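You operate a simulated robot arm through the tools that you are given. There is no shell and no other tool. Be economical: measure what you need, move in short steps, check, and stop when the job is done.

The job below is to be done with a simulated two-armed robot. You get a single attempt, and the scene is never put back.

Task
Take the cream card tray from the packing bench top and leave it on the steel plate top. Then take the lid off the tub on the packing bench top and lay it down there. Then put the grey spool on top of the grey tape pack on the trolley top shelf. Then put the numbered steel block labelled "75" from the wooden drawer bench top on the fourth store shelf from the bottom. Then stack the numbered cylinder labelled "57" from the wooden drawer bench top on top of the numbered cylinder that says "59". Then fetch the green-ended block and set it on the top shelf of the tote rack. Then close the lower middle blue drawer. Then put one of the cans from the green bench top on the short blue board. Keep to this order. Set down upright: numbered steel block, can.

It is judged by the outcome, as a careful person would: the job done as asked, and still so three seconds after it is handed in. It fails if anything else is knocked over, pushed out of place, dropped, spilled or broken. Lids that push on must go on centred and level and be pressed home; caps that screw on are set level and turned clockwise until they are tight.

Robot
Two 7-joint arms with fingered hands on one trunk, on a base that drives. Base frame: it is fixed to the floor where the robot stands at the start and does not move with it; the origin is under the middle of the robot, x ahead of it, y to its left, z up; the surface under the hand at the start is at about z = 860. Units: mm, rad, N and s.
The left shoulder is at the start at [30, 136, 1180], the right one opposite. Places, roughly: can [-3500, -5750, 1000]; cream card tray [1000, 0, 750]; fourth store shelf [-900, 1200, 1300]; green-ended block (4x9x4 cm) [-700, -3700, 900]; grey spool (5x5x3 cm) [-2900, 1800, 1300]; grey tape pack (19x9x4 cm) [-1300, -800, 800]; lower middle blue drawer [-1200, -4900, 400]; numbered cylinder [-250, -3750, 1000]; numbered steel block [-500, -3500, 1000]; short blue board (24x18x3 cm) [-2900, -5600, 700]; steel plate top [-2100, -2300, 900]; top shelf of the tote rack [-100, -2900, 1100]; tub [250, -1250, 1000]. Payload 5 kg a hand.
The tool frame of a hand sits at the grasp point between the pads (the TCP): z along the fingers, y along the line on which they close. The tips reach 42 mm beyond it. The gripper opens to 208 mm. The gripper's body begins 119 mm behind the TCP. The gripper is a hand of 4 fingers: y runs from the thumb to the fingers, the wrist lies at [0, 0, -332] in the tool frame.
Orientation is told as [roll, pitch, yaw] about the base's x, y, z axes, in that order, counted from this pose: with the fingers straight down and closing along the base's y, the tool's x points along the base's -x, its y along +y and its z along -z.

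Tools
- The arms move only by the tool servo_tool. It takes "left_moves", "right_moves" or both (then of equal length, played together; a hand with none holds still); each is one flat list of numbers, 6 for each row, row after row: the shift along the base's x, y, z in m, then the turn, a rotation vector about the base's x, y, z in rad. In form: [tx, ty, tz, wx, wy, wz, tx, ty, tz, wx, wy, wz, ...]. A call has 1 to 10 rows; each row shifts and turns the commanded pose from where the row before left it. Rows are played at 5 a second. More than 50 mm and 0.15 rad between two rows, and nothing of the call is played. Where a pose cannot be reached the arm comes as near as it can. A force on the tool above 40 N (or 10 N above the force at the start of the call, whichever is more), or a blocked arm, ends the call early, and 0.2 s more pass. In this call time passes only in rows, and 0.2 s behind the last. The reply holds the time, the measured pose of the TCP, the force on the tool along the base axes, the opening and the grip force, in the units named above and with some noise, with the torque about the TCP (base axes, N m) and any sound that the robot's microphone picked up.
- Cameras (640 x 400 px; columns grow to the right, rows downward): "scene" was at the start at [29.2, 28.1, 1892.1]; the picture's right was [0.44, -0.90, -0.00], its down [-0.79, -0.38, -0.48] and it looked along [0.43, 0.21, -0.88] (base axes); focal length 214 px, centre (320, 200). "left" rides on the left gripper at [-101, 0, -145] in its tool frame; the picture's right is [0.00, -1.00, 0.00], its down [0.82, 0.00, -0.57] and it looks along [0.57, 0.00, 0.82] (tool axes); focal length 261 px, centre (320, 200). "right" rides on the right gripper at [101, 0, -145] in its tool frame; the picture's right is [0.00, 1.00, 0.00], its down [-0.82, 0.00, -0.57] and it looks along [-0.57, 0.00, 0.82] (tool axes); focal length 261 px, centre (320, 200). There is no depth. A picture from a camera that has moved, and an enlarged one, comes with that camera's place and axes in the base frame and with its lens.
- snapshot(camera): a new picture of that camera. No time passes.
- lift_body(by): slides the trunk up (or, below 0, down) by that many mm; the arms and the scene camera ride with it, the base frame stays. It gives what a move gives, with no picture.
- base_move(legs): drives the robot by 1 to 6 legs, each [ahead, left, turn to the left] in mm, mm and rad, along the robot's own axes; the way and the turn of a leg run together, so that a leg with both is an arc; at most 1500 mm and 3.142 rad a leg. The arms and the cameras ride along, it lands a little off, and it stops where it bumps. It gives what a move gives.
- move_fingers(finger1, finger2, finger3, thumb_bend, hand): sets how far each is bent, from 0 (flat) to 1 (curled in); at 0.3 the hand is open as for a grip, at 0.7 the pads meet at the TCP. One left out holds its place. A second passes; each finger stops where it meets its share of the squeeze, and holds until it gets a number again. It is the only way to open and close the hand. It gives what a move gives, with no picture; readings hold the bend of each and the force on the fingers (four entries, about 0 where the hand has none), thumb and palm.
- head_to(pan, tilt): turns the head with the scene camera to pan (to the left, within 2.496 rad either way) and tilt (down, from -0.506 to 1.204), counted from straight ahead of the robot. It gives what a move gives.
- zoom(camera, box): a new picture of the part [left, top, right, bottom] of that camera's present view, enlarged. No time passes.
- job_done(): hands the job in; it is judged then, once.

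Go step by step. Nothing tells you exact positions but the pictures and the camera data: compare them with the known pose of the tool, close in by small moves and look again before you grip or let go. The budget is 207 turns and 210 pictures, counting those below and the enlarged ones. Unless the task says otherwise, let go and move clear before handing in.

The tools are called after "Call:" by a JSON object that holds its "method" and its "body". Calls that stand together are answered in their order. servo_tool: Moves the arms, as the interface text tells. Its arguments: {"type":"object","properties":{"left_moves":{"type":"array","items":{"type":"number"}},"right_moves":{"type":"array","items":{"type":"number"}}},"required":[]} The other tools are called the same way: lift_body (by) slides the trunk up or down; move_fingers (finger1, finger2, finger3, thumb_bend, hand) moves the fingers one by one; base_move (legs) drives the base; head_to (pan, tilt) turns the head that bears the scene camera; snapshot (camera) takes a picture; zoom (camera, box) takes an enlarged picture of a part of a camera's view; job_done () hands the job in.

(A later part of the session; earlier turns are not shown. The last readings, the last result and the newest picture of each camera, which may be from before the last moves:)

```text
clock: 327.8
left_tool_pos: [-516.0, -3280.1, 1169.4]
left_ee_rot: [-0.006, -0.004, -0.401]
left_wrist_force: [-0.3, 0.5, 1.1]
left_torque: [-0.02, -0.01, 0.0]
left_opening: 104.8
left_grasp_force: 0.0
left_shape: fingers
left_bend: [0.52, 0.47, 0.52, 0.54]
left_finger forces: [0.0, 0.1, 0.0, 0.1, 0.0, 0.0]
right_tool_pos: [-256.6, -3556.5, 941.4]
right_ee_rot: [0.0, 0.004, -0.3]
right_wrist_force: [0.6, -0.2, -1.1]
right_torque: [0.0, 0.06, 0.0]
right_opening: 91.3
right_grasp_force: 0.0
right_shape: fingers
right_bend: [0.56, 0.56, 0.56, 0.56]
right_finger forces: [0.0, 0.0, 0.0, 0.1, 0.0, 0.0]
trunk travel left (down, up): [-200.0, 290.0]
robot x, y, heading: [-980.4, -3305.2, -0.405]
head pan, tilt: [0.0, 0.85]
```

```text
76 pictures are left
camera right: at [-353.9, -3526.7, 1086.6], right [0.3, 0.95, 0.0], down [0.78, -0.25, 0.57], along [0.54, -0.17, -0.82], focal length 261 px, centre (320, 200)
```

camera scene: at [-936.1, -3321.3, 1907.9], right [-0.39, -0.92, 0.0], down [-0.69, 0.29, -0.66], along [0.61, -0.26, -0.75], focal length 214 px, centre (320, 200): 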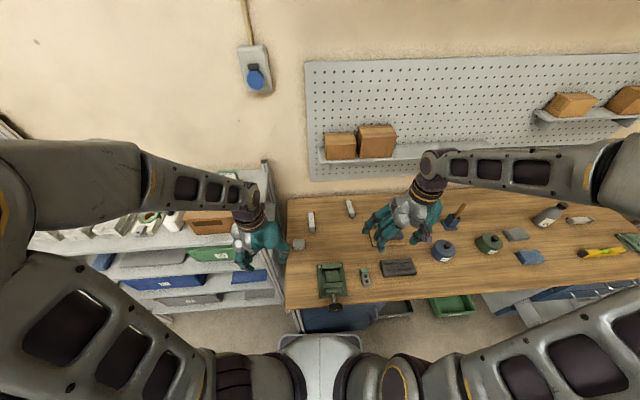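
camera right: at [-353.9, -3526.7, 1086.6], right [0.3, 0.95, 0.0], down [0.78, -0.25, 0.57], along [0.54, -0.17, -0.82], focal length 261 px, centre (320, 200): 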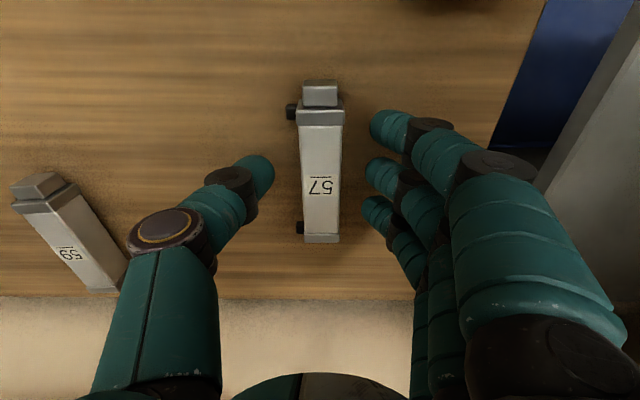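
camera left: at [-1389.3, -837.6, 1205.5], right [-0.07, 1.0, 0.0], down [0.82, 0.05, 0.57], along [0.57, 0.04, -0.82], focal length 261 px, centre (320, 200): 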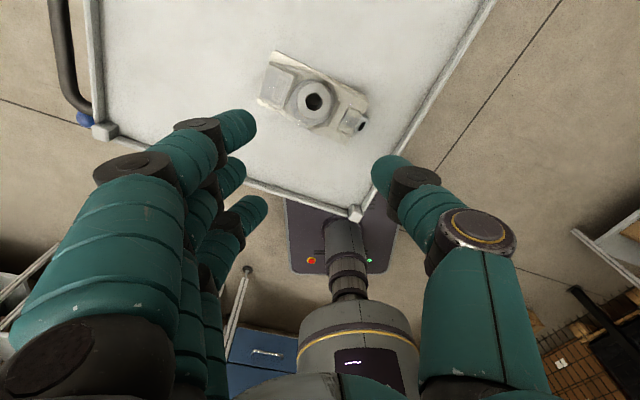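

Call:
{"method": "servo_tool", "body": {"right_moves": [0, 0, -0.008, 0, 0, 0]}}

Call:
{"method": "move_fingers", "body": {"hand": "right", "finger1": 0.72, "finger2": 0.72, "finger3": 0.72, "thumb_bend": 0.72}}

Call:
{"method": "servo_tool", "body": {"right_moves": [0, 0, 0.02, 0, 0, 0, 0, 0, 0.03, 0, 0, 0, 0, 0, 0.03, 0, 0, 0]}}

Call:
{"method": "snapshot", "body": {"camera": "right"}}

```text
clock: 328.2
left_tool_pos: [-516.2, -3281.8, 1168.1]
left_ee_rot: [-0.003, -0.005, -0.401]
left_wrist_force: [0.3, 0.0, 0.2]
left_torque: [-0.03, -0.01, 0.0]
left_opening: 104.6
left_grasp_force: 0.0
left_shape: fingers
left_bend: [0.52, 0.47, 0.52, 0.54]
left_finger forces: [0.1, 0.0, 0.0, 0.0, 0.0, 0.1]
right_tool_pos: [-258.4, -3556.7, 933.0]
right_ee_rot: [-0.002, 0.004, -0.302]
right_wrist_force: [0.5, 0.5, -0.6]
right_torque: [-0.02, 0.04, -0.02]
right_opening: 91.3
right_grasp_force: 0.1
right_shape: fingers
right_bend: [0.56, 0.56, 0.56, 0.56]
right_finger forces: [0.1, 0.0, 0.0, 0.1, 0.1, 0.0]
trunk travel left (down, up): [-200.0, 290.0]
robot x, y, heading: [-979.6, -3297.3, -0.395]
head pan, tilt: [0.0, 0.85]
```

```text
clock: 329.2
left_tool_pos: [-516.0, -3281.5, 1168.6]
left_ee_rot: [-0.004, -0.006, -0.404]
left_wrist_force: [0.0, 0.1, -0.3]
left_torque: [0.01, -0.04, 0.01]
left_opening: 104.5
left_grasp_force: 0.1
left_shape: fingers
left_bend: [0.52, 0.47, 0.52, 0.54]
left_finger forces: [0.1, 0.1, 0.0, 0.1, 0.0, 0.0]
right_tool_pos: [-258.0, -3558.0, 933.4]
right_ee_rot: [-0.002, 0.004, -0.3]
right_wrist_force: [0.3, -0.2, -0.7]
right_torque: [0.01, -0.02, -0.03]
right_opening: 51.6
right_grasp_force: 23.2
right_shape: fingers
right_bend: [0.65, 0.65, 0.65, 0.67]
right_finger forces: [7.8, 7.6, 7.8, 0.1, 23.3, 0.1]
trunk travel left (down, up): [-200.0, 290.0]
robot x, y, heading: [-978.3, -3301.0, -0.404]
head pan, tilt: [0.0, 0.85]
```

```text
clock: 330.0
left_tool_pos: [-516.6, -3280.4, 1168.4]
left_ee_rot: [-0.003, -0.007, -0.401]
left_wrist_force: [-0.3, 0.1, -0.6]
left_torque: [0.0, -0.09, -0.02]
left_opening: 104.8
left_grasp_force: 0.0
left_shape: fingers
left_bend: [0.52, 0.47, 0.52, 0.54]
left_finger forces: [0.1, 0.0, 0.0, 0.0, 0.1, 0.0]
right_tool_pos: [-258.6, -3557.6, 1013.1]
right_ee_rot: [0.0, 0.005, -0.301]
right_wrist_force: [-1.8, 1.4, -3.0]
right_torque: [-0.05, -0.15, 0.0]
right_opening: 51.3
right_grasp_force: 23.6
right_shape: fingers
right_bend: [0.65, 0.65, 0.65, 0.67]
right_finger forces: [7.7, 7.7, 7.7, 0.0, 23.2, 0.1]
trunk travel left (down, up): [-200.0, 290.0]
robot x, y, heading: [-981.7, -3307.4, -0.402]
head pan, tilt: [0.0, 0.85]
```

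```text
75 pictures are left
camera right: at [-354.8, -3527.3, 1158.7], right [0.3, 0.95, 0.0], down [0.79, -0.25, 0.57], along [0.54, -0.17, -0.82], focal length 261 px, centre (320, 200)
```

right: 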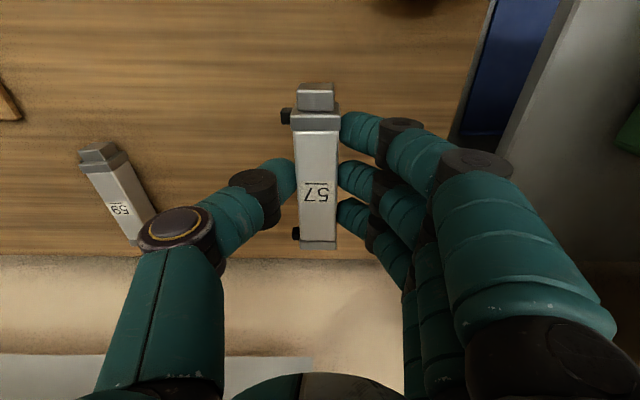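

Firm grip on 57. Carry it above 59.

Call:
{"method": "servo_tool", "body": {"right_moves": [0.003, -0.0423, 0.01, 0, 0, 0, 0.003, -0.0423, 0.01, 0, 0, 0, 0.003, -0.0423, 0.01, 0, 0, 0, 0.003, -0.0423, 0.01, 0, 0, 0, 0.003, -0.0423, 0.01, 0, 0, 0, 0.003, -0.0423, 0, 0, 0, 0]}}

Call:
{"method": "snapshot", "body": {"camera": "right"}}

Call:
{"method": "zoom", "body": {"camera": "scene", "box": [310, 180, 400, 240]}}

```text
clock: 330.9
left_tool_pos: [-515.1, -3280.5, 1168.3]
left_ee_rot: [-0.003, -0.007, -0.401]
left_wrist_force: [1.3, -1.0, -1.3]
left_torque: [0.07, 0.18, 0.05]
left_opening: 104.6
left_grasp_force: 0.0
left_shape: fingers
left_bend: [0.52, 0.47, 0.52, 0.54]
left_finger forces: [0.1, 0.1, 0.1, 0.0, 0.0, 0.0]
right_tool_pos: [-254.3, -3680.9, 1041.9]
right_ee_rot: [0.004, 0.022, -0.288]
right_wrist_force: [-17.5, 5.3, 2.3]
right_torque: [-1.02, -3.5, 0.02]
right_opening: 51.5
right_grasp_force: 23.8
right_shape: fingers
right_bend: [0.65, 0.65, 0.65, 0.67]
right_finger forces: [7.5, 7.5, 7.7, 0.0, 22.9, 0.7]
trunk travel left (down, up): [-200.0, 290.0]
robot x, y, heading: [-983.0, -3302.8, -0.398]
head pan, tilt: [0.0, 0.85]
stopped in row 4 (right hand): the force on the tool passed its limit at 131 N (the readings are from after the stop); the commanded pose is now the measured one
```

```text
74 pictures are left
camera right: at [-347.9, -3652.8, 1187.8], right [0.29, 0.96, 0.0], down [0.8, -0.24, 0.55], along [0.53, -0.16, -0.83], focal length 261 px, centre (320, 200)
```

right: 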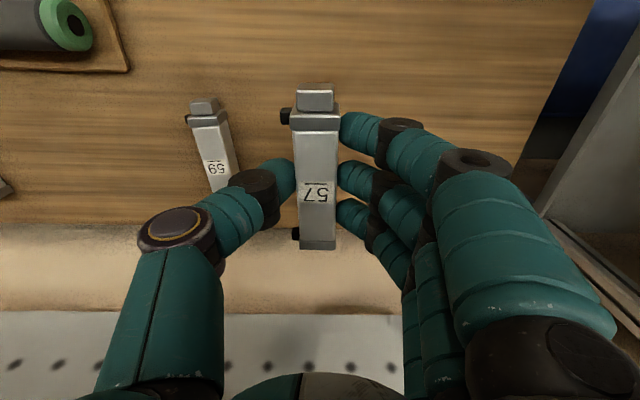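

```text
6.67 times, centred on (355, 210) of scene
camera zoom: at [-936.9, -3321.1, 1907.9], right [-0.39, -0.92, 0.0], down [-0.69, 0.29, -0.66], along [0.61, -0.26, -0.75], focal length 1430 px, centre (87, 133)
```

zoom: 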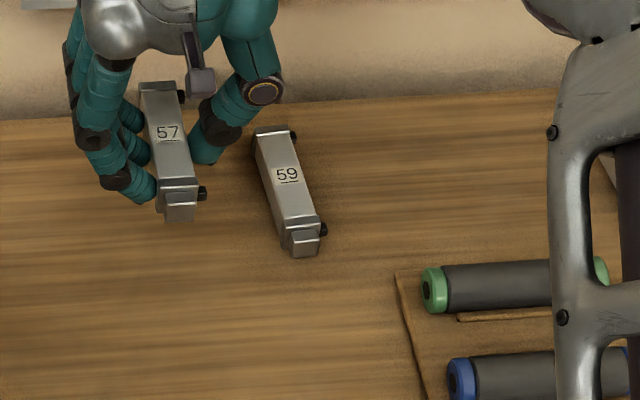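

The hand's upper part bumped the small pegboard shelf behind. Move back a little and inspect that shelf.

Call:
{"method": "servo_tool", "body": {"right_moves": [-0.02, 0.03, 0, 0, 0, 0, -0.02, 0.03, 0, 0, 0, 0]}}

Call:
{"method": "head_to", "body": {"pan": -0.15, "tilt": 0.6}}

Call:
{"method": "zoom", "body": {"camera": "scene", "box": [220, 80, 480, 240]}}

```text
clock: 331.4
left_tool_pos: [-515.3, -3280.5, 1169.2]
left_ee_rot: [-0.004, -0.008, -0.4]
left_wrist_force: [0.7, 0.3, 0.3]
left_torque: [0.01, -0.01, -0.02]
left_opening: 104.7
left_grasp_force: 0.0
left_shape: fingers
left_bend: [0.52, 0.47, 0.52, 0.54]
left_finger forces: [0.1, 0.1, 0.0, 0.0, 0.1, 0.1]
right_tool_pos: [-293.8, -3620.8, 1040.7]
right_ee_rot: [0.002, 0.019, -0.289]
right_wrist_force: [-0.4, 0.2, -2.3]
right_torque: [0.04, -0.02, -0.03]
right_opening: 51.7
right_grasp_force: 22.6
right_shape: fingers
right_bend: [0.65, 0.65, 0.65, 0.67]
right_finger forces: [7.5, 7.6, 7.6, 0.0, 22.7, 0.0]
trunk travel left (down, up): [-200.0, 290.0]
robot x, y, heading: [-982.0, -3303.0, -0.397]
head pan, tilt: [0.0, 0.85]
```

```text
clock: 332.2
left_tool_pos: [-514.4, -3280.6, 1168.7]
left_ee_rot: [-0.004, -0.006, -0.4]
left_wrist_force: [0.3, 0.5, 0.5]
left_torque: [-0.02, -0.01, 0.0]
left_opening: 104.6
left_grasp_force: 0.1
left_shape: fingers
left_bend: [0.52, 0.47, 0.52, 0.54]
left_finger forces: [0.1, 0.0, 0.1, 0.1, 0.0, 0.0]
right_tool_pos: [-292.6, -3619.7, 1040.0]
right_ee_rot: [0.004, 0.021, -0.288]
right_wrist_force: [0.5, -0.7, -2.6]
right_torque: [-0.01, 0.0, -0.01]
right_opening: 51.6
right_grasp_force: 23.3
right_shape: fingers
right_bend: [0.65, 0.65, 0.65, 0.67]
right_finger forces: [7.5, 7.4, 7.6, 0.1, 22.7, 0.1]
trunk travel left (down, up): [-200.0, 290.0]
robot x, y, heading: [-982.4, -3305.4, -0.397]
head pan, tilt: [-0.15, 0.6]
```

```text
2.46 times, centred on (350, 160) of scene
camera zoom: at [-933.3, -3336.2, 1928.7], right [-0.52, -0.85, 0.0], down [-0.48, 0.3, -0.82], along [0.7, -0.43, -0.57], focal length 528 px, centre (246, 298)
```

zoom: 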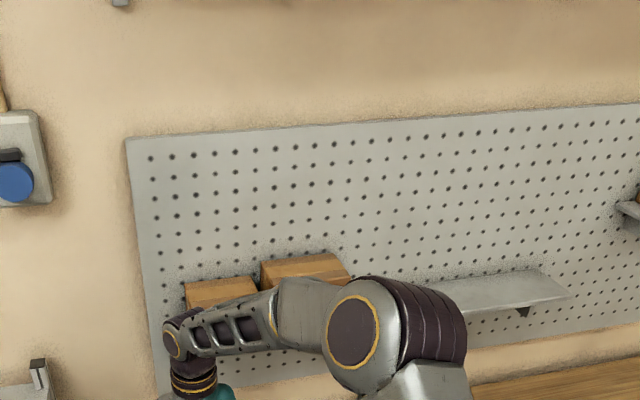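

The pegboard shelf overhangs cylinder 59, so the hand must lean back about 20°. I'll set 57 down here, regrip it with that tilt nearer its front end.

Call:
{"method": "servo_tool", "body": {"right_moves": [-0.02, 0, -0.04, 0, -0.01, 0, -0.02, 0, -0.035, 0, -0.01, 0, 0, 0, -0.025, 0, 0, 0, 0, 0, -0.006, 0, 0, 0]}}

Call:
{"method": "move_fingers", "body": {"hand": "right", "finger1": 0.56, "finger2": 0.56, "finger3": 0.4, "thumb_bend": 0.56}}

Call:
{"method": "servo_tool", "body": {"right_moves": [0, 0, 0.03, 0, 0, 0, 0, 0, 0.03, 0, 0, 0, -0.012, 0.004, 0, -0.035, -0.112, 0, -0.012, 0.004, 0, -0.035, -0.112, 0, 0, 0, 0, -0.034, -0.109, 0]}}

Call:
{"method": "snapshot", "body": {"camera": "right"}}

```text
clock: 333.2
left_tool_pos: [-516.5, -3280.9, 1171.0]
left_ee_rot: [-0.004, -0.009, -0.398]
left_wrist_force: [0.1, -0.5, -0.6]
left_torque: [-0.02, -0.03, -0.01]
left_opening: 104.8
left_grasp_force: 0.0
left_shape: fingers
left_bend: [0.52, 0.47, 0.52, 0.54]
left_finger forces: [0.1, 0.0, 0.0, 0.0, 0.1, 0.0]
right_tool_pos: [-333.7, -3619.7, 936.0]
right_ee_rot: [0.008, 0.001, -0.288]
right_wrist_force: [-0.5, 0.5, -2.5]
right_torque: [0.01, 0.01, 0.01]
right_opening: 51.5
right_grasp_force: 23.0
right_shape: fingers
right_bend: [0.65, 0.65, 0.65, 0.67]
right_finger forces: [7.5, 7.6, 7.6, 0.0, 22.8, 0.0]
trunk travel left (down, up): [-200.0, 290.0]
robot x, y, heading: [-981.8, -3305.7, -0.396]
head pan, tilt: [-0.15, 0.6]
```

```text
clock: 334.2
left_tool_pos: [-515.7, -3280.2, 1168.5]
left_ee_rot: [-0.004, -0.008, -0.401]
left_wrist_force: [-0.9, -0.7, -0.4]
left_torque: [-0.01, 0.02, -0.02]
left_opening: 104.9
left_grasp_force: 0.1
left_shape: fingers
left_bend: [0.52, 0.47, 0.52, 0.54]
left_finger forces: [0.1, 0.1, 0.0, 0.1, 0.0, 0.0]
right_tool_pos: [-332.5, -3620.1, 935.0]
right_ee_rot: [0.009, 0.001, -0.289]
right_wrist_force: [0.1, 0.5, 0.6]
right_torque: [0.03, 0.02, -0.01]
right_opening: 89.3
right_grasp_force: 0.1
right_shape: fingers
right_bend: [0.56, 0.56, 0.4, 0.56]
right_finger forces: [0.0, 0.0, 0.1, 0.0, 0.0, 0.0]
trunk travel left (down, up): [-200.0, 290.0]
robot x, y, heading: [-981.4, -3301.1, -0.404]
head pan, tilt: [-0.15, 0.6]
```

```text
clock: 335.4
left_tool_pos: [-515.5, -3279.4, 1168.7]
left_ee_rot: [-0.005, -0.006, -0.4]
left_wrist_force: [0.3, 1.0, -0.2]
left_torque: [-0.17, 0.01, 0.02]
left_opening: 104.9
left_grasp_force: 0.1
left_shape: fingers
left_bend: [0.52, 0.47, 0.52, 0.54]
left_finger forces: [0.1, 0.0, 0.1, 0.0, 0.0, 0.1]
right_tool_pos: [-356.3, -3611.5, 995.8]
right_ee_rot: [0.003, -0.352, -0.288]
right_wrist_force: [1.1, 0.7, -0.4]
right_torque: [0.01, 0.03, -0.05]
right_opening: 89.9
right_grasp_force: 0.1
right_shape: fingers
right_bend: [0.56, 0.56, 0.4, 0.56]
right_finger forces: [0.0, 0.1, 0.1, 0.0, 0.0, 0.1]
trunk travel left (down, up): [-200.0, 290.0]
robot x, y, heading: [-979.4, -3303.8, -0.403]
head pan, tilt: [-0.15, 0.6]
```

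```text
71 pictures are left
camera right: at [-496.0, -3570.1, 1098.0], right [0.29, 0.96, 0.0], down [0.55, -0.17, 0.82], along [0.78, -0.23, -0.58], focal length 261 px, centre (320, 200)
```

right: 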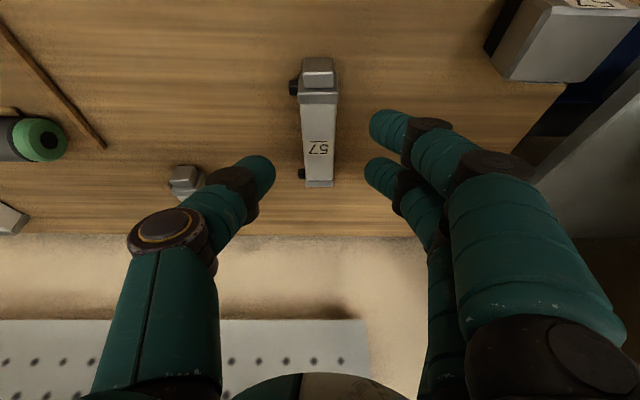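

Call:
{"method": "servo_tool", "body": {"right_moves": [0, 0, -0.03, 0, 0, 0, 0, 0, -0.025, 0, 0, 0]}}

Call:
{"method": "move_fingers", "body": {"hand": "right", "finger1": 0.72, "finger2": 0.72, "thumb_bend": 0.72}}

Call:
{"method": "snapshot", "body": {"camera": "right"}}

```text
clock: 336.0
left_tool_pos: [-518.1, -3279.0, 1169.4]
left_ee_rot: [-0.003, -0.009, -0.399]
left_wrist_force: [-0.7, 0.9, 0.3]
left_torque: [-0.05, -0.06, 0.0]
left_opening: 104.2
left_grasp_force: 0.0
left_shape: fingers
left_bend: [0.52, 0.47, 0.52, 0.54]
left_finger forces: [0.0, 0.0, 0.1, 0.0, 0.1, 0.0]
right_tool_pos: [-355.0, -3610.2, 943.3]
right_ee_rot: [0.006, -0.353, -0.288]
right_wrist_force: [2.2, -0.4, 19.7]
right_torque: [1.23, -0.01, -0.07]
right_opening: 89.2
right_grasp_force: 10.2
right_shape: fingers
right_bend: [0.56, 0.56, 0.4, 0.56]
right_finger forces: [20.2, 0.0, 0.1, 0.0, 0.0, 0.0]
trunk travel left (down, up): [-200.0, 290.0]
robot x, y, heading: [-982.5, -3299.6, -0.399]
head pan, tilt: [-0.15, 0.6]
```

```text
clock: 337.0
left_tool_pos: [-514.4, -3280.2, 1170.0]
left_ee_rot: [-0.004, -0.007, -0.4]
left_wrist_force: [0.7, 0.3, 0.3]
left_torque: [0.02, 0.02, 0.0]
left_opening: 104.7
left_grasp_force: 0.0
left_shape: fingers
left_bend: [0.52, 0.47, 0.52, 0.54]
left_finger forces: [0.0, 0.1, 0.0, 0.0, 0.0, 0.0]
right_tool_pos: [-356.3, -3611.9, 939.5]
right_ee_rot: [0.002, -0.347, -0.288]
right_wrist_force: [-1.4, -0.6, 0.6]
right_torque: [0.01, 0.01, -0.02]
right_opening: 51.1
right_grasp_force: 18.2
right_shape: fingers
right_bend: [0.62, 0.62, 0.4, 0.68]
right_finger forces: [8.3, 9.4, 0.0, 0.1, 18.2, 0.0]
trunk travel left (down, up): [-200.0, 290.0]
robot x, y, heading: [-979.4, -3302.3, -0.403]
head pan, tilt: [-0.15, 0.6]
```

```text
70 pictures are left
camera right: at [-496.1, -3570.9, 1041.3], right [0.29, 0.96, 0.0], down [0.55, -0.17, 0.82], along [0.78, -0.23, -0.58], focal length 261 px, centre (320, 200)
```

right: 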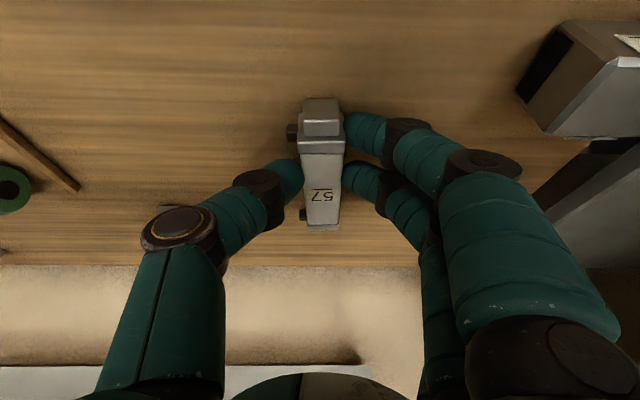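

Call:
{"method": "servo_tool", "body": {"right_moves": [0, 0, 0.025, 0, 0, 0, 0, 0, 0.04, 0, 0, 0, -0.01, -0.02, 0.03, 0, 0, 0, -0.01, -0.045, 0, 0, 0, 0, -0.005, -0.045, 0, 0, 0, 0, -0.005, -0.045, 0, 0, 0, 0, 0, -0.04, 0, 0, 0, 0]}}

Call:
{"method": "snapshot", "body": {"camera": "right"}}

```text
clock: 338.6
left_tool_pos: [-515.9, -3282.2, 1169.0]
left_ee_rot: [-0.002, -0.005, -0.4]
left_wrist_force: [-0.1, -1.3, 0.3]
left_torque: [0.15, -0.06, -0.01]
left_opening: 105.1
left_grasp_force: 0.1
left_shape: fingers
left_bend: [0.52, 0.47, 0.52, 0.54]
left_finger forces: [0.0, 0.1, 0.0, 0.1, 0.0, 0.1]
right_tool_pos: [-386.5, -3808.1, 1034.2]
right_ee_rot: [0.006, -0.347, -0.286]
right_wrist_force: [0.4, 0.0, -1.7]
right_torque: [0.0, 0.09, 0.0]
right_opening: 51.1
right_grasp_force: 17.1
right_shape: fingers
right_bend: [0.62, 0.62, 0.4, 0.68]
right_finger forces: [8.0, 8.8, 0.0, 0.0, 16.6, 0.0]
trunk travel left (down, up): [-200.0, 290.0]
robot x, y, heading: [-985.7, -3303.1, -0.4]
head pan, tilt: [-0.15, 0.6]
```

```text
69 pictures are left
camera right: at [-525.1, -3767.6, 1136.0], right [0.28, 0.96, 0.01], down [0.55, -0.17, 0.82], along [0.78, -0.23, -0.58], focal length 261 px, centre (320, 200)
```

right: 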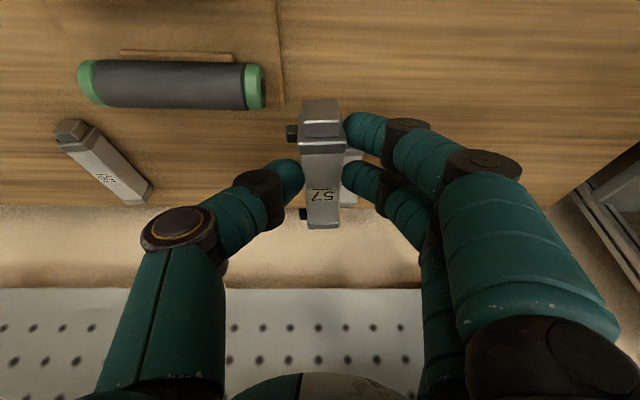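

Call:
{"method": "zoom", "body": {"camera": "right", "box": [270, 90, 400, 240]}}

Call:
{"method": "head_to", "body": {"pan": -0.1, "tilt": 0.85}}

Call:
{"method": "zoom", "body": {"camera": "scene", "box": [290, 170, 410, 260]}}

```text
2.67 times, centred on (335, 165) of right
camera zoom: at [-525.1, -3767.6, 1136.0], right [0.28, 0.96, 0.01], down [0.55, -0.17, 0.82], along [0.78, -0.23, -0.58], focal length 695 px, centre (280, 293)
```

zoom: 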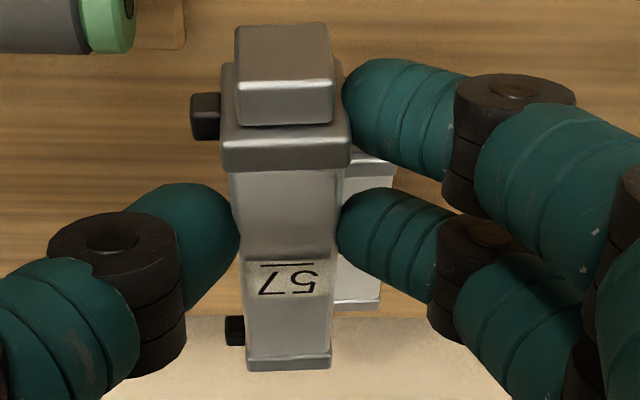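

```text
clock: 339.4
left_tool_pos: [-515.2, -3280.3, 1169.4]
left_ee_rot: [-0.003, -0.005, -0.4]
left_wrist_force: [-0.5, 0.0, 0.1]
left_torque: [-0.02, 0.02, 0.04]
left_opening: 104.9
left_grasp_force: 0.0
left_shape: fingers
left_bend: [0.52, 0.47, 0.52, 0.54]
left_finger forces: [0.0, 0.0, 0.0, 0.0, 0.0, 0.0]
right_tool_pos: [-386.8, -3806.5, 1034.6]
right_ee_rot: [0.002, -0.349, -0.288]
right_wrist_force: [0.0, 0.0, -2.5]
right_torque: [0.01, 0.09, -0.01]
right_opening: 51.2
right_grasp_force: 16.6
right_shape: fingers
right_bend: [0.62, 0.62, 0.4, 0.68]
right_finger forces: [8.0, 8.8, 0.1, 0.0, 16.8, 0.0]
trunk travel left (down, up): [-200.0, 290.0]
robot x, y, heading: [-980.5, -3301.1, -0.401]
head pan, tilt: [-0.099, 0.85]
```

```text
4.44 times, centred on (350, 215) of scene
camera zoom: at [-940.0, -3327.8, 1907.9], right [-0.48, -0.88, 0.0], down [-0.66, 0.36, -0.66], along [0.58, -0.32, -0.75], focal length 953 px, centre (187, 133)
```

zoom: 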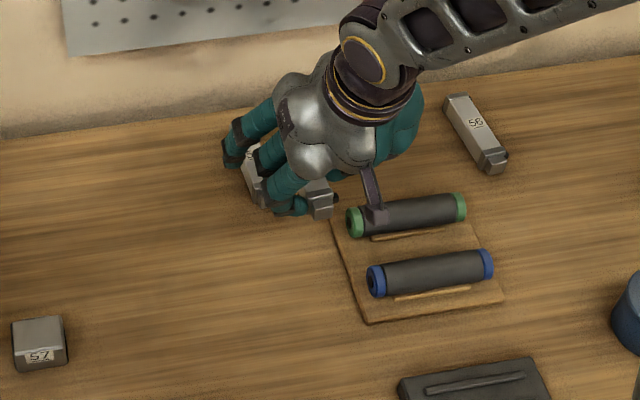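

Call:
{"method": "servo_tool", "body": {"right_moves": [0.028, 0.0015, 0, 0, 0, 0.025, 0.028, 0.0015, 0, 0, 0, 0.025, 0.028, 0.0015, 0, 0, 0, 0, 0.029, 0.0015, -0.015, 0, 0, 0, 0, 0, -0.019, 0, 0, 0]}}

Call:
{"method": "zoom", "body": {"camera": "right", "box": [250, 80, 410, 240]}}

Call:
{"method": "zoom", "body": {"camera": "scene", "box": [300, 160, 400, 235]}}

```text
clock: 340.6
left_tool_pos: [-516.1, -3281.7, 1168.6]
left_ee_rot: [-0.003, -0.008, -0.399]
left_wrist_force: [-0.6, -0.6, -1.0]
left_torque: [0.05, -0.06, -0.01]
left_opening: 104.7
left_grasp_force: 0.0
left_shape: fingers
left_bend: [0.52, 0.47, 0.52, 0.54]
left_finger forces: [0.0, 0.0, 0.1, 0.1, 0.0, 0.0]
right_tool_pos: [-275.1, -3802.9, 1002.0]
right_ee_rot: [0.005, -0.347, -0.239]
right_wrist_force: [0.8, -1.2, -2.3]
right_torque: [0.05, 0.05, 0.01]
right_opening: 50.8
right_grasp_force: 16.4
right_shape: fingers
right_bend: [0.62, 0.62, 0.4, 0.68]
right_finger forces: [7.9, 8.9, 0.1, 0.0, 16.8, 0.0]
trunk travel left (down, up): [-200.0, 290.0]
robot x, y, heading: [-979.3, -3299.0, -0.399]
head pan, tilt: [-0.099, 0.85]
```

```text
2.50 times, centred on (330, 160) of right
camera zoom: at [-415.0, -3768.3, 1104.6], right [0.24, 0.97, 0.01], down [0.56, -0.14, 0.82], along [0.79, -0.19, -0.58], focal length 652 px, centre (295, 300)
```

zoom: 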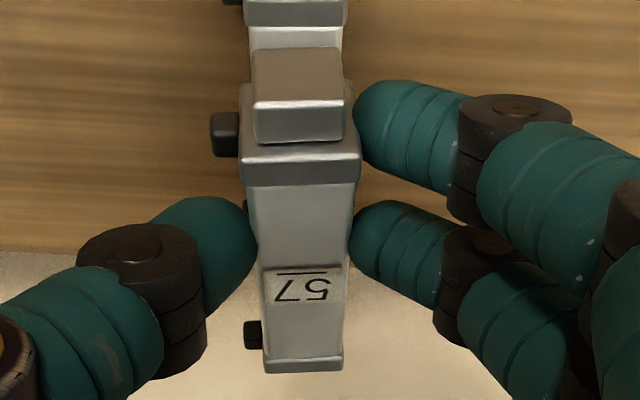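

```text
5.33 times, centred on (350, 198) of scene
camera zoom: at [-940.8, -3328.2, 1907.9], right [-0.48, -0.88, 0.0], down [-0.66, 0.36, -0.66], along [0.58, -0.32, -0.75], focal length 1144 px, centre (160, 213)
```

zoom: 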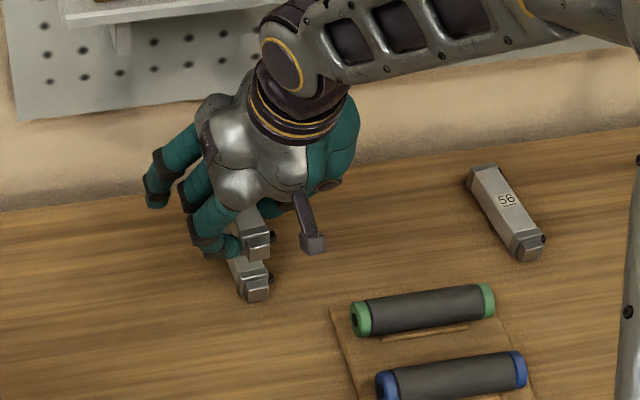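

Aligned over 59. Lower gently to contact.

Call:
{"method": "servo_tool", "body": {"right_moves": [-0.004, 0.001, -0.015, 0, 0, 0, 0, 0, -0.01, 0, 0, 0, 0, 0, -0.005, 0, 0, 0, 0, 0, -0.004, 0, 0, 0]}}

Call:
{"method": "zoom", "body": {"camera": "right", "box": [250, 80, 410, 240]}}

```text
clock: 341.6
left_tool_pos: [-516.5, -3279.5, 1169.9]
left_ee_rot: [-0.005, -0.007, -0.4]
left_wrist_force: [0.1, 0.0, 0.3]
left_torque: [0.0, -0.01, -0.03]
left_opening: 104.6
left_grasp_force: 0.1
left_shape: fingers
left_bend: [0.52, 0.47, 0.52, 0.54]
left_finger forces: [0.0, 0.0, 0.1, 0.0, 0.0, 0.0]
right_tool_pos: [-276.3, -3801.0, 972.0]
right_ee_rot: [0.001, -0.352, -0.238]
right_wrist_force: [-3.6, 0.1, 17.8]
right_torque: [0.2, 0.06, -0.09]
right_opening: 50.8
right_grasp_force: 21.5
right_shape: fingers
right_bend: [0.62, 0.61, 0.4, 0.68]
right_finger forces: [10.2, 10.8, 0.0, 0.0, 22.3, 0.0]
trunk travel left (down, up): [-200.0, 290.0]
robot x, y, heading: [-981.0, -3301.5, -0.399]
head pan, tilt: [-0.099, 0.85]
```

```text
2.50 times, centred on (330, 160) of right
camera zoom: at [-417.8, -3767.2, 1072.3], right [0.24, 0.97, 0.0], down [0.56, -0.14, 0.82], along [0.8, -0.19, -0.57], focal length 652 px, centre (295, 300)
```

zoom: 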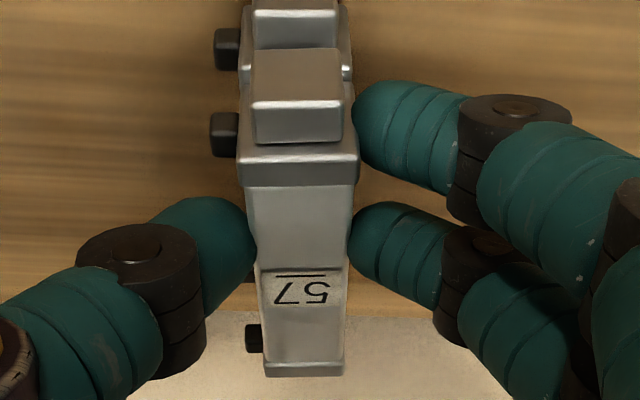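

Contact and alignment are good. Release and back out.

Call:
{"method": "move_fingers", "body": {"hand": "right", "finger1": 0.54, "finger2": 0.54, "thumb_bend": 0.58}}

Call:
{"method": "servo_tool", "body": {"right_moves": [-0.008, 0.002, 0.022, 0, 0, 0, -0.014, 0.003, 0.04, 0, 0, 0, -0.03, 0.007, 0.03, 0, 0, 0, -0.045, 0.01, 0, 0, 0, 0, -0.045, 0.01, 0, 0, 0, 0]}}

Call:
{"method": "snapshot", "body": {"camera": "right"}}

```text
clock: 342.6
left_tool_pos: [-516.6, -3279.6, 1168.9]
left_ee_rot: [-0.005, -0.008, -0.4]
left_wrist_force: [-0.5, 0.0, 0.2]
left_torque: [0.0, 0.01, -0.01]
left_opening: 104.9
left_grasp_force: 0.1
left_shape: fingers
left_bend: [0.52, 0.47, 0.52, 0.54]
left_finger forces: [0.0, 0.1, 0.0, 0.0, 0.1, 0.1]
right_tool_pos: [-277.3, -3801.6, 967.5]
right_ee_rot: [0.004, -0.346, -0.24]
right_wrist_force: [0.0, 0.6, -0.1]
right_torque: [0.01, 0.04, 0.0]
right_opening: 91.8
right_grasp_force: 0.1
right_shape: fingers
right_bend: [0.54, 0.54, 0.4, 0.57]
right_finger forces: [0.0, 0.0, 0.1, 0.1, 0.0, 0.0]
trunk travel left (down, up): [-200.0, 290.0]
robot x, y, heading: [-983.4, -3300.5, -0.398]
head pan, tilt: [-0.099, 0.85]
```

```text
clock: 343.8
left_tool_pos: [-517.7, -3280.2, 1169.1]
left_ee_rot: [-0.004, -0.007, -0.399]
left_wrist_force: [-0.1, 0.4, 0.7]
left_torque: [-0.04, -0.09, 0.0]
left_opening: 104.7
left_grasp_force: 0.0
left_shape: fingers
left_bend: [0.52, 0.47, 0.52, 0.54]
left_finger forces: [0.1, 0.1, 0.0, 0.0, 0.0, 0.0]
right_tool_pos: [-420.7, -3768.0, 1060.7]
right_ee_rot: [0.004, -0.351, -0.237]
right_wrist_force: [-0.7, 0.3, 0.4]
right_torque: [0.0, -0.02, -0.01]
right_opening: 92.1
right_grasp_force: 0.2
right_shape: fingers
right_bend: [0.54, 0.54, 0.4, 0.57]
right_finger forces: [0.0, 0.1, 0.1, 0.0, 0.0, 0.0]
trunk travel left (down, up): [-200.0, 290.0]
robot x, y, heading: [-979.0, -3302.8, -0.398]
head pan, tilt: [-0.099, 0.85]
```

```text
63 pictures are left
camera right: at [-561.9, -3734.4, 1162.6], right [0.24, 0.97, 0.01], down [0.56, -0.14, 0.82], along [0.8, -0.19, -0.57], focal length 261 px, centre (320, 200)
```

right: 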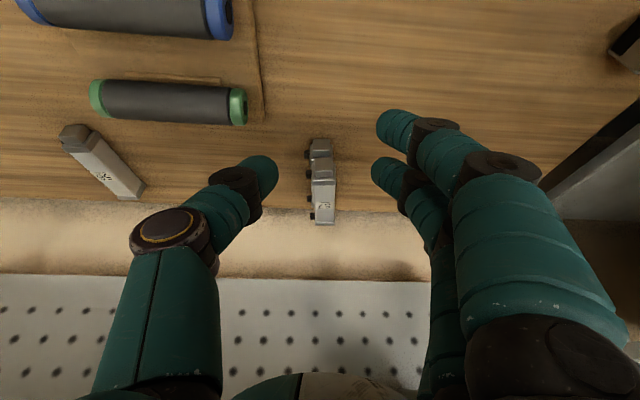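

57 lies stacked on 59. Next the green-ended block at ≈[-661, -3674], beside the vise: straighten the hand and move above it.

Call:
{"method": "move_fingers", "body": {"hand": "right", "finger1": 0.58, "finger2": 0.58, "finger3": 0.58, "thumb_bend": 0.58}}

Call:
{"method": "servo_tool", "body": {"right_moves": [-0.04, 0.0157, 0.015, 0.028, 0.1135, 0, -0.04, 0.0157, 0.015, 0.028, 0.1135, 0, -0.04, 0.0157, 0, 0.028, 0.1135, 0, -0.04, 0.0157, 0, 0, 0, -0.02, -0.04, 0.0157, 0, 0, 0, -0.02, -0.04, 0.0157, 0, 0, 0, -0.02]}}

Call:
{"method": "snapshot", "body": {"camera": "right"}}

```text
clock: 344.8
left_tool_pos: [-515.2, -3280.7, 1169.3]
left_ee_rot: [-0.004, -0.007, -0.401]
left_wrist_force: [0.2, 0.4, 0.2]
left_torque: [0.02, 0.01, -0.03]
left_opening: 104.7
left_grasp_force: 0.2
left_shape: fingers
left_bend: [0.52, 0.47, 0.52, 0.54]
left_finger forces: [0.0, 0.0, 0.0, 0.1, 0.0, 0.0]
right_tool_pos: [-420.4, -3768.5, 1060.5]
right_ee_rot: [0.005, -0.348, -0.238]
right_wrist_force: [-0.3, -0.5, 0.8]
right_torque: [-0.01, 0.02, 0.0]
right_opening: 85.6
right_grasp_force: 0.1
right_shape: fingers
right_bend: [0.57, 0.57, 0.57, 0.57]
right_finger forces: [0.0, 0.0, 0.1, 0.0, 0.1, 0.0]
trunk travel left (down, up): [-200.0, 290.0]
robot x, y, heading: [-984.6, -3301.0, -0.402]
head pan, tilt: [-0.099, 0.85]
```

```text
clock: 346.2
left_tool_pos: [-516.6, -3279.9, 1170.3]
left_ee_rot: [-0.003, -0.006, -0.4]
left_wrist_force: [-1.0, 0.7, -0.4]
left_torque: [-0.05, -0.1, 0.0]
left_opening: 104.8
left_grasp_force: 0.1
left_shape: fingers
left_bend: [0.52, 0.47, 0.52, 0.54]
left_finger forces: [0.0, 0.0, 0.1, 0.1, 0.1, 0.0]
right_tool_pos: [-663.1, -3673.1, 1089.8]
right_ee_rot: [0.006, 0.0, -0.299]
right_wrist_force: [-1.7, -0.1, 0.8]
right_torque: [-0.06, -0.11, -0.01]
right_opening: 85.4
right_grasp_force: 0.0
right_shape: fingers
right_bend: [0.57, 0.57, 0.57, 0.57]
right_finger forces: [0.0, 0.0, 0.0, 0.0, 0.0, 0.0]
trunk travel left (down, up): [-200.0, 290.0]
robot x, y, heading: [-983.2, -3304.7, -0.403]
head pan, tilt: [-0.099, 0.85]
```

```text
62 pictures are left
camera right: at [-759.0, -3644.3, 1234.3], right [0.3, 0.95, 0.0], down [0.78, -0.25, 0.57], along [0.55, -0.17, -0.82], focal length 261 px, centre (320, 200)
```

right: 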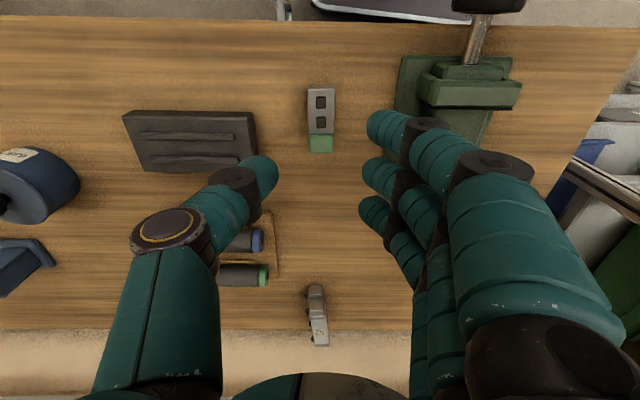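

Call:
{"method": "servo_tool", "body": {"right_moves": [0.004, -0.001, -0.045, 0, 0, 0, 0, 0, -0.045, 0, 0, 0, 0, 0, -0.04, 0, 0, 0, 0, 0, -0.018, 0, 0, 0]}}

Call:
{"method": "snapshot", "body": {"camera": "right"}}

```text
clock: 347.2
left_tool_pos: [-515.4, -3281.2, 1169.3]
left_ee_rot: [-0.002, -0.008, -0.399]
left_wrist_force: [0.2, 0.2, 0.8]
left_torque: [-0.03, -0.03, 0.01]
left_opening: 105.0
left_grasp_force: 0.0
left_shape: fingers
left_bend: [0.52, 0.47, 0.52, 0.54]
left_finger forces: [0.1, 0.0, 0.0, 0.1, 0.0, 0.0]
right_tool_pos: [-655.7, -3675.4, 942.4]
right_ee_rot: [0.003, 0.002, -0.298]
right_wrist_force: [0.1, 0.0, -1.5]
right_torque: [0.0, 0.01, 0.02]
right_opening: 85.5
right_grasp_force: 0.0
right_shape: fingers
right_bend: [0.57, 0.57, 0.57, 0.57]
right_finger forces: [0.1, 0.0, 0.1, 0.1, 0.0, 0.0]
trunk travel left (down, up): [-200.0, 290.0]
robot x, y, heading: [-981.1, -3300.1, -0.398]
head pan, tilt: [-0.099, 0.85]
```

```text
61 pictures are left
camera right: at [-752.5, -3646.1, 1086.4], right [0.3, 0.95, 0.01], down [0.78, -0.25, 0.57], along [0.54, -0.17, -0.82], focal length 261 px, centre (320, 200)
```

right: 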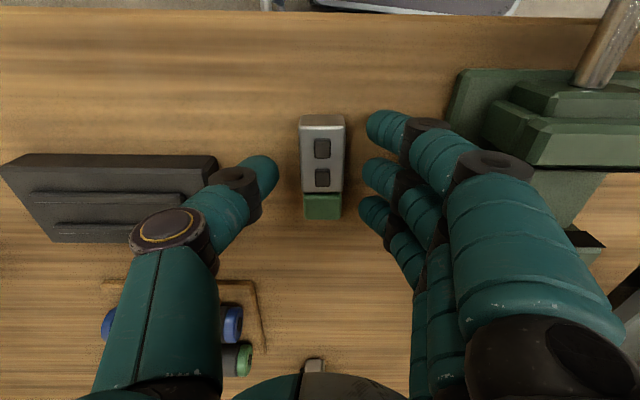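

Well placed around the block and clear of the vise. Close and lift.

Call:
{"method": "move_fingers", "body": {"hand": "right", "finger1": 0.72, "finger2": 0.72, "finger3": 0.72, "thumb_bend": 0.72}}

Call:
{"method": "servo_tool", "body": {"right_moves": [0, 0, 0.02, 0, 0, 0, 0, 0, 0.04, 0, 0, 0, 0, 0, 0.045, 0, 0, 0, 0, 0, 0.045, 0, 0, 0, 0, 0, 0.045, 0, 0, 0, 0, 0, 0.045, 0, 0, 0, 0, 0, 0.04, 0, 0, 0]}}

Call:
{"method": "snapshot", "body": {"camera": "right"}}

Call:
{"method": "head_to", "body": {"pan": 0.7, "tilt": 0.75}}

Call:
{"method": "snapshot", "body": {"camera": "scene"}}

```text
clock: 348.2
left_tool_pos: [-515.4, -3280.9, 1169.3]
left_ee_rot: [-0.003, -0.007, -0.399]
left_wrist_force: [0.0, 0.2, -0.1]
left_torque: [0.0, -0.01, 0.0]
left_opening: 104.6
left_grasp_force: 0.1
left_shape: fingers
left_bend: [0.52, 0.47, 0.52, 0.54]
left_finger forces: [0.0, 0.0, 0.0, 0.1, 0.0, 0.1]
right_tool_pos: [-655.2, -3675.3, 940.0]
right_ee_rot: [0.004, 0.001, -0.299]
right_wrist_force: [-0.3, 0.1, -0.1]
right_torque: [0.04, 0.0, -0.02]
right_opening: 52.3
right_grasp_force: 23.2
right_shape: fingers
right_bend: [0.65, 0.65, 0.65, 0.66]
right_finger forces: [7.8, 7.8, 7.7, 0.1, 23.5, 0.0]
trunk travel left (down, up): [-200.0, 290.0]
robot x, y, heading: [-983.2, -3299.6, -0.401]
head pan, tilt: [-0.099, 0.85]
```

```text
clock: 349.8
left_tool_pos: [-516.7, -3281.2, 1169.3]
left_ee_rot: [-0.005, -0.008, -0.398]
left_wrist_force: [0.1, 0.3, -0.7]
left_torque: [-0.05, -0.02, 0.04]
left_opening: 104.7
left_grasp_force: 0.1
left_shape: fingers
left_bend: [0.52, 0.47, 0.52, 0.54]
left_finger forces: [0.0, 0.0, 0.0, 0.0, 0.0, 0.0]
right_tool_pos: [-656.5, -3675.1, 1222.7]
right_ee_rot: [0.005, 0.005, -0.299]
right_wrist_force: [-0.8, 0.7, -1.9]
right_torque: [-0.03, -0.09, 0.0]
right_opening: 52.2
right_grasp_force: 22.7
right_shape: fingers
right_bend: [0.65, 0.65, 0.65, 0.66]
right_finger forces: [7.7, 7.7, 7.7, 0.1, 23.2, 0.0]
trunk travel left (down, up): [-200.0, 290.0]
robot x, y, heading: [-979.6, -3296.8, -0.402]
head pan, tilt: [-0.099, 0.85]
```

```text
60 pictures are left
camera right: at [-753.5, -3645.7, 1367.9], right [0.3, 0.95, 0.01], down [0.78, -0.25, 0.57], along [0.54, -0.17, -0.82], focal length 261 px, centre (320, 200)
```

right: 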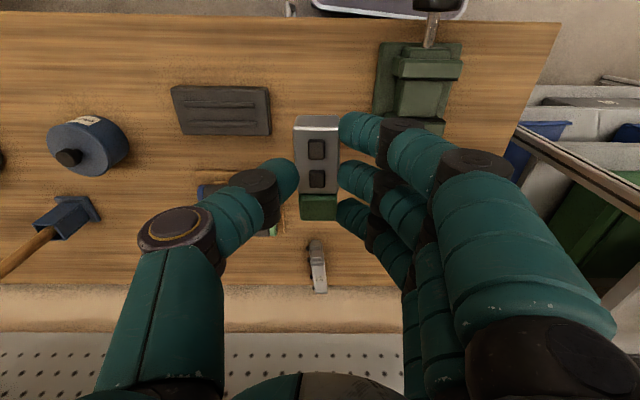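

```text
clock: 350.9
left_tool_pos: [-514.5, -3281.2, 1168.5]
left_ee_rot: [-0.006, -0.005, -0.399]
left_wrist_force: [0.7, -0.4, 0.0]
left_torque: [0.03, 0.04, -0.02]
left_opening: 104.8
left_grasp_force: 0.0
left_shape: fingers
left_bend: [0.52, 0.47, 0.52, 0.54]
left_finger forces: [0.0, 0.0, 0.1, 0.0, 0.1, 0.1]
right_tool_pos: [-655.5, -3677.3, 1221.3]
right_ee_rot: [0.005, 0.003, -0.297]
right_wrist_force: [0.0, -0.2, -2.1]
right_torque: [0.02, 0.02, 0.02]
right_opening: 52.1
right_grasp_force: 23.1
right_shape: fingers
right_bend: [0.65, 0.65, 0.65, 0.66]
right_finger forces: [7.7, 7.7, 7.6, 0.1, 23.0, 0.0]
trunk travel left (down, up): [-200.0, 290.0]
robot x, y, heading: [-980.3, -3302.3, -0.401]
head pan, tilt: [0.7, 0.75]
```

```text
59 pictures are left
camera scene: at [-929.4, -3266.0, 1915.9], right [0.29, -0.96, 0.0], down [-0.65, -0.2, -0.73], along [0.7, 0.22, -0.68], focal length 214 px, centre (320, 200)
```

scene: 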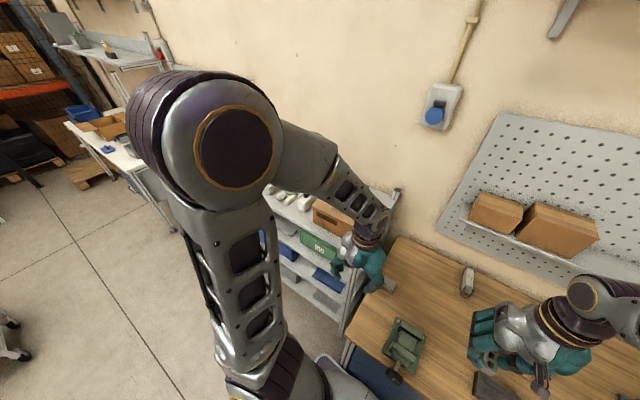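

The green-ended block is held. Move over to face the tote rack.

Call:
{"method": "base_move", "body": {"legs": [[-250, 0, 0], [0, 620, 0]]}}

Call:
{"method": "servo_tool", "body": {"right_moves": [0, 0, 0.02, 0, 0, -0.025, 0, 0, 0.02, 0, 0, -0.025, 0, 0, 0.02, 0, 0, -0.025, 0, 0, 0.02, 0, 0, -0.025], "left_moves": [0, 0.02, 0.03, 0, 0, 0, 0, 0.02, 0.03, 0, 0, 0, 0, 0.02, 0.03, 0, 0, 0, 0, 0.02, 0.03, 0, 0, 0]}}

Call:
{"method": "head_to", "body": {"pan": 0.0, "tilt": 0.7}}

Call:
{"method": "snapshot", "body": {"camera": "scene"}}

```text
clock: 355.8
left_tool_pos: [-501.7, -2599.6, 1169.6]
left_ee_rot: [-0.005, -0.008, -0.387]
left_wrist_force: [0.8, -0.3, -0.1]
left_torque: [-0.06, 0.0, 0.01]
left_opening: 104.5
left_grasp_force: 0.0
left_shape: fingers
left_bend: [0.52, 0.47, 0.52, 0.54]
left_finger forces: [0.0, 0.0, 0.0, 0.1, 0.0, 0.1]
right_tool_pos: [-637.1, -2996.1, 1222.2]
right_ee_rot: [0.008, 0.003, -0.286]
right_wrist_force: [-0.1, 0.9, -1.6]
right_torque: [-0.06, 0.0, 0.01]
right_opening: 52.2
right_grasp_force: 23.3
right_shape: fingers
right_bend: [0.65, 0.65, 0.65, 0.66]
right_finger forces: [7.6, 7.7, 7.6, 0.0, 23.2, 0.0]
trunk travel left (down, up): [-200.0, 290.0]
robot x, y, heading: [-967.2, -2626.1, -0.389]
head pan, tilt: [0.7, 0.75]
```

```text
clock: 356.8
left_tool_pos: [-505.8, -2517.6, 1290.3]
left_ee_rot: [-0.005, -0.007, -0.388]
left_wrist_force: [-0.4, 0.5, 0.1]
left_torque: [-0.11, -0.05, 0.02]
left_opening: 104.7
left_grasp_force: 0.1
left_shape: fingers
left_bend: [0.52, 0.47, 0.52, 0.54]
left_finger forces: [0.0, 0.0, 0.0, 0.0, 0.0, 0.0]
right_tool_pos: [-637.8, -2994.3, 1302.7]
right_ee_rot: [0.004, 0.003, -0.384]
right_wrist_force: [-0.8, 0.9, -1.7]
right_torque: [-0.1, -0.05, 0.0]
right_opening: 51.8
right_grasp_force: 23.3
right_shape: fingers
right_bend: [0.65, 0.65, 0.65, 0.66]
right_finger forces: [7.7, 7.7, 7.5, 0.0, 23.0, 0.0]
trunk travel left (down, up): [-200.0, 290.0]
robot x, y, heading: [-969.9, -2626.3, -0.388]
head pan, tilt: [0.7, 0.75]
```

```text
clock: 357.9
left_tool_pos: [-502.8, -2518.9, 1287.3]
left_ee_rot: [-0.003, -0.005, -0.388]
left_wrist_force: [0.3, 0.4, 0.5]
left_torque: [0.01, 0.01, 0.01]
left_opening: 104.8
left_grasp_force: 0.0
left_shape: fingers
left_bend: [0.52, 0.47, 0.52, 0.54]
left_finger forces: [0.0, 0.1, 0.0, 0.1, 0.0, 0.1]
right_tool_pos: [-636.7, -2995.7, 1301.4]
right_ee_rot: [0.005, 0.005, -0.386]
right_wrist_force: [0.6, 0.0, -1.4]
right_torque: [0.02, 0.02, -0.03]
right_opening: 52.2
right_grasp_force: 23.3
right_shape: fingers
right_bend: [0.65, 0.65, 0.65, 0.66]
right_finger forces: [7.6, 7.7, 7.5, 0.0, 23.0, 0.1]
trunk travel left (down, up): [-200.0, 290.0]
robot x, y, heading: [-969.4, -2627.8, -0.388]
head pan, tilt: [0.0, 0.7]
```

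```text
58 pictures are left
camera scene: at [-916.3, -2647.7, 1920.1], right [-0.38, -0.93, 0.0], down [-0.6, 0.24, -0.76], along [0.71, -0.29, -0.64], focal length 214 px, centre (320, 200)
```

scene: 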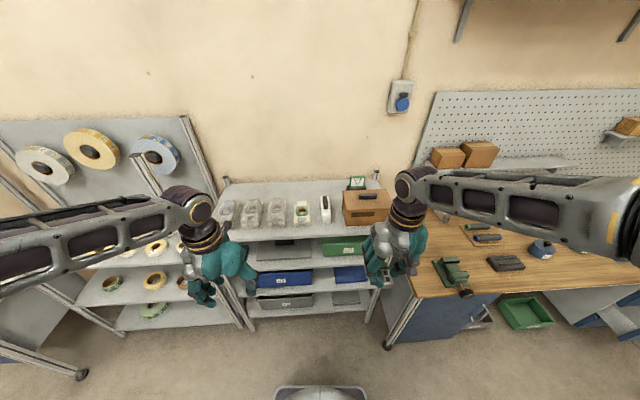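

Call:
{"method": "zoom", "body": {"camera": "scene", "box": [205, 165, 400, 260]}}

```text
3.28 times, centred on (302, 212) of scene
camera zoom: at [-916.3, -2647.7, 1920.1], right [-0.38, -0.93, 0.0], down [-0.6, 0.24, -0.76], along [0.71, -0.29, -0.64], focal length 704 px, centre (377, 159)
```

zoom: 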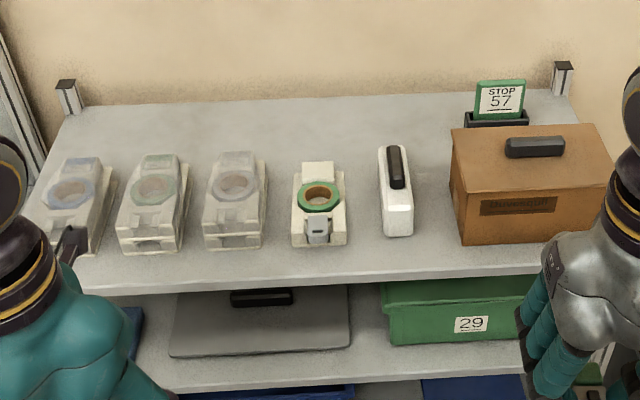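

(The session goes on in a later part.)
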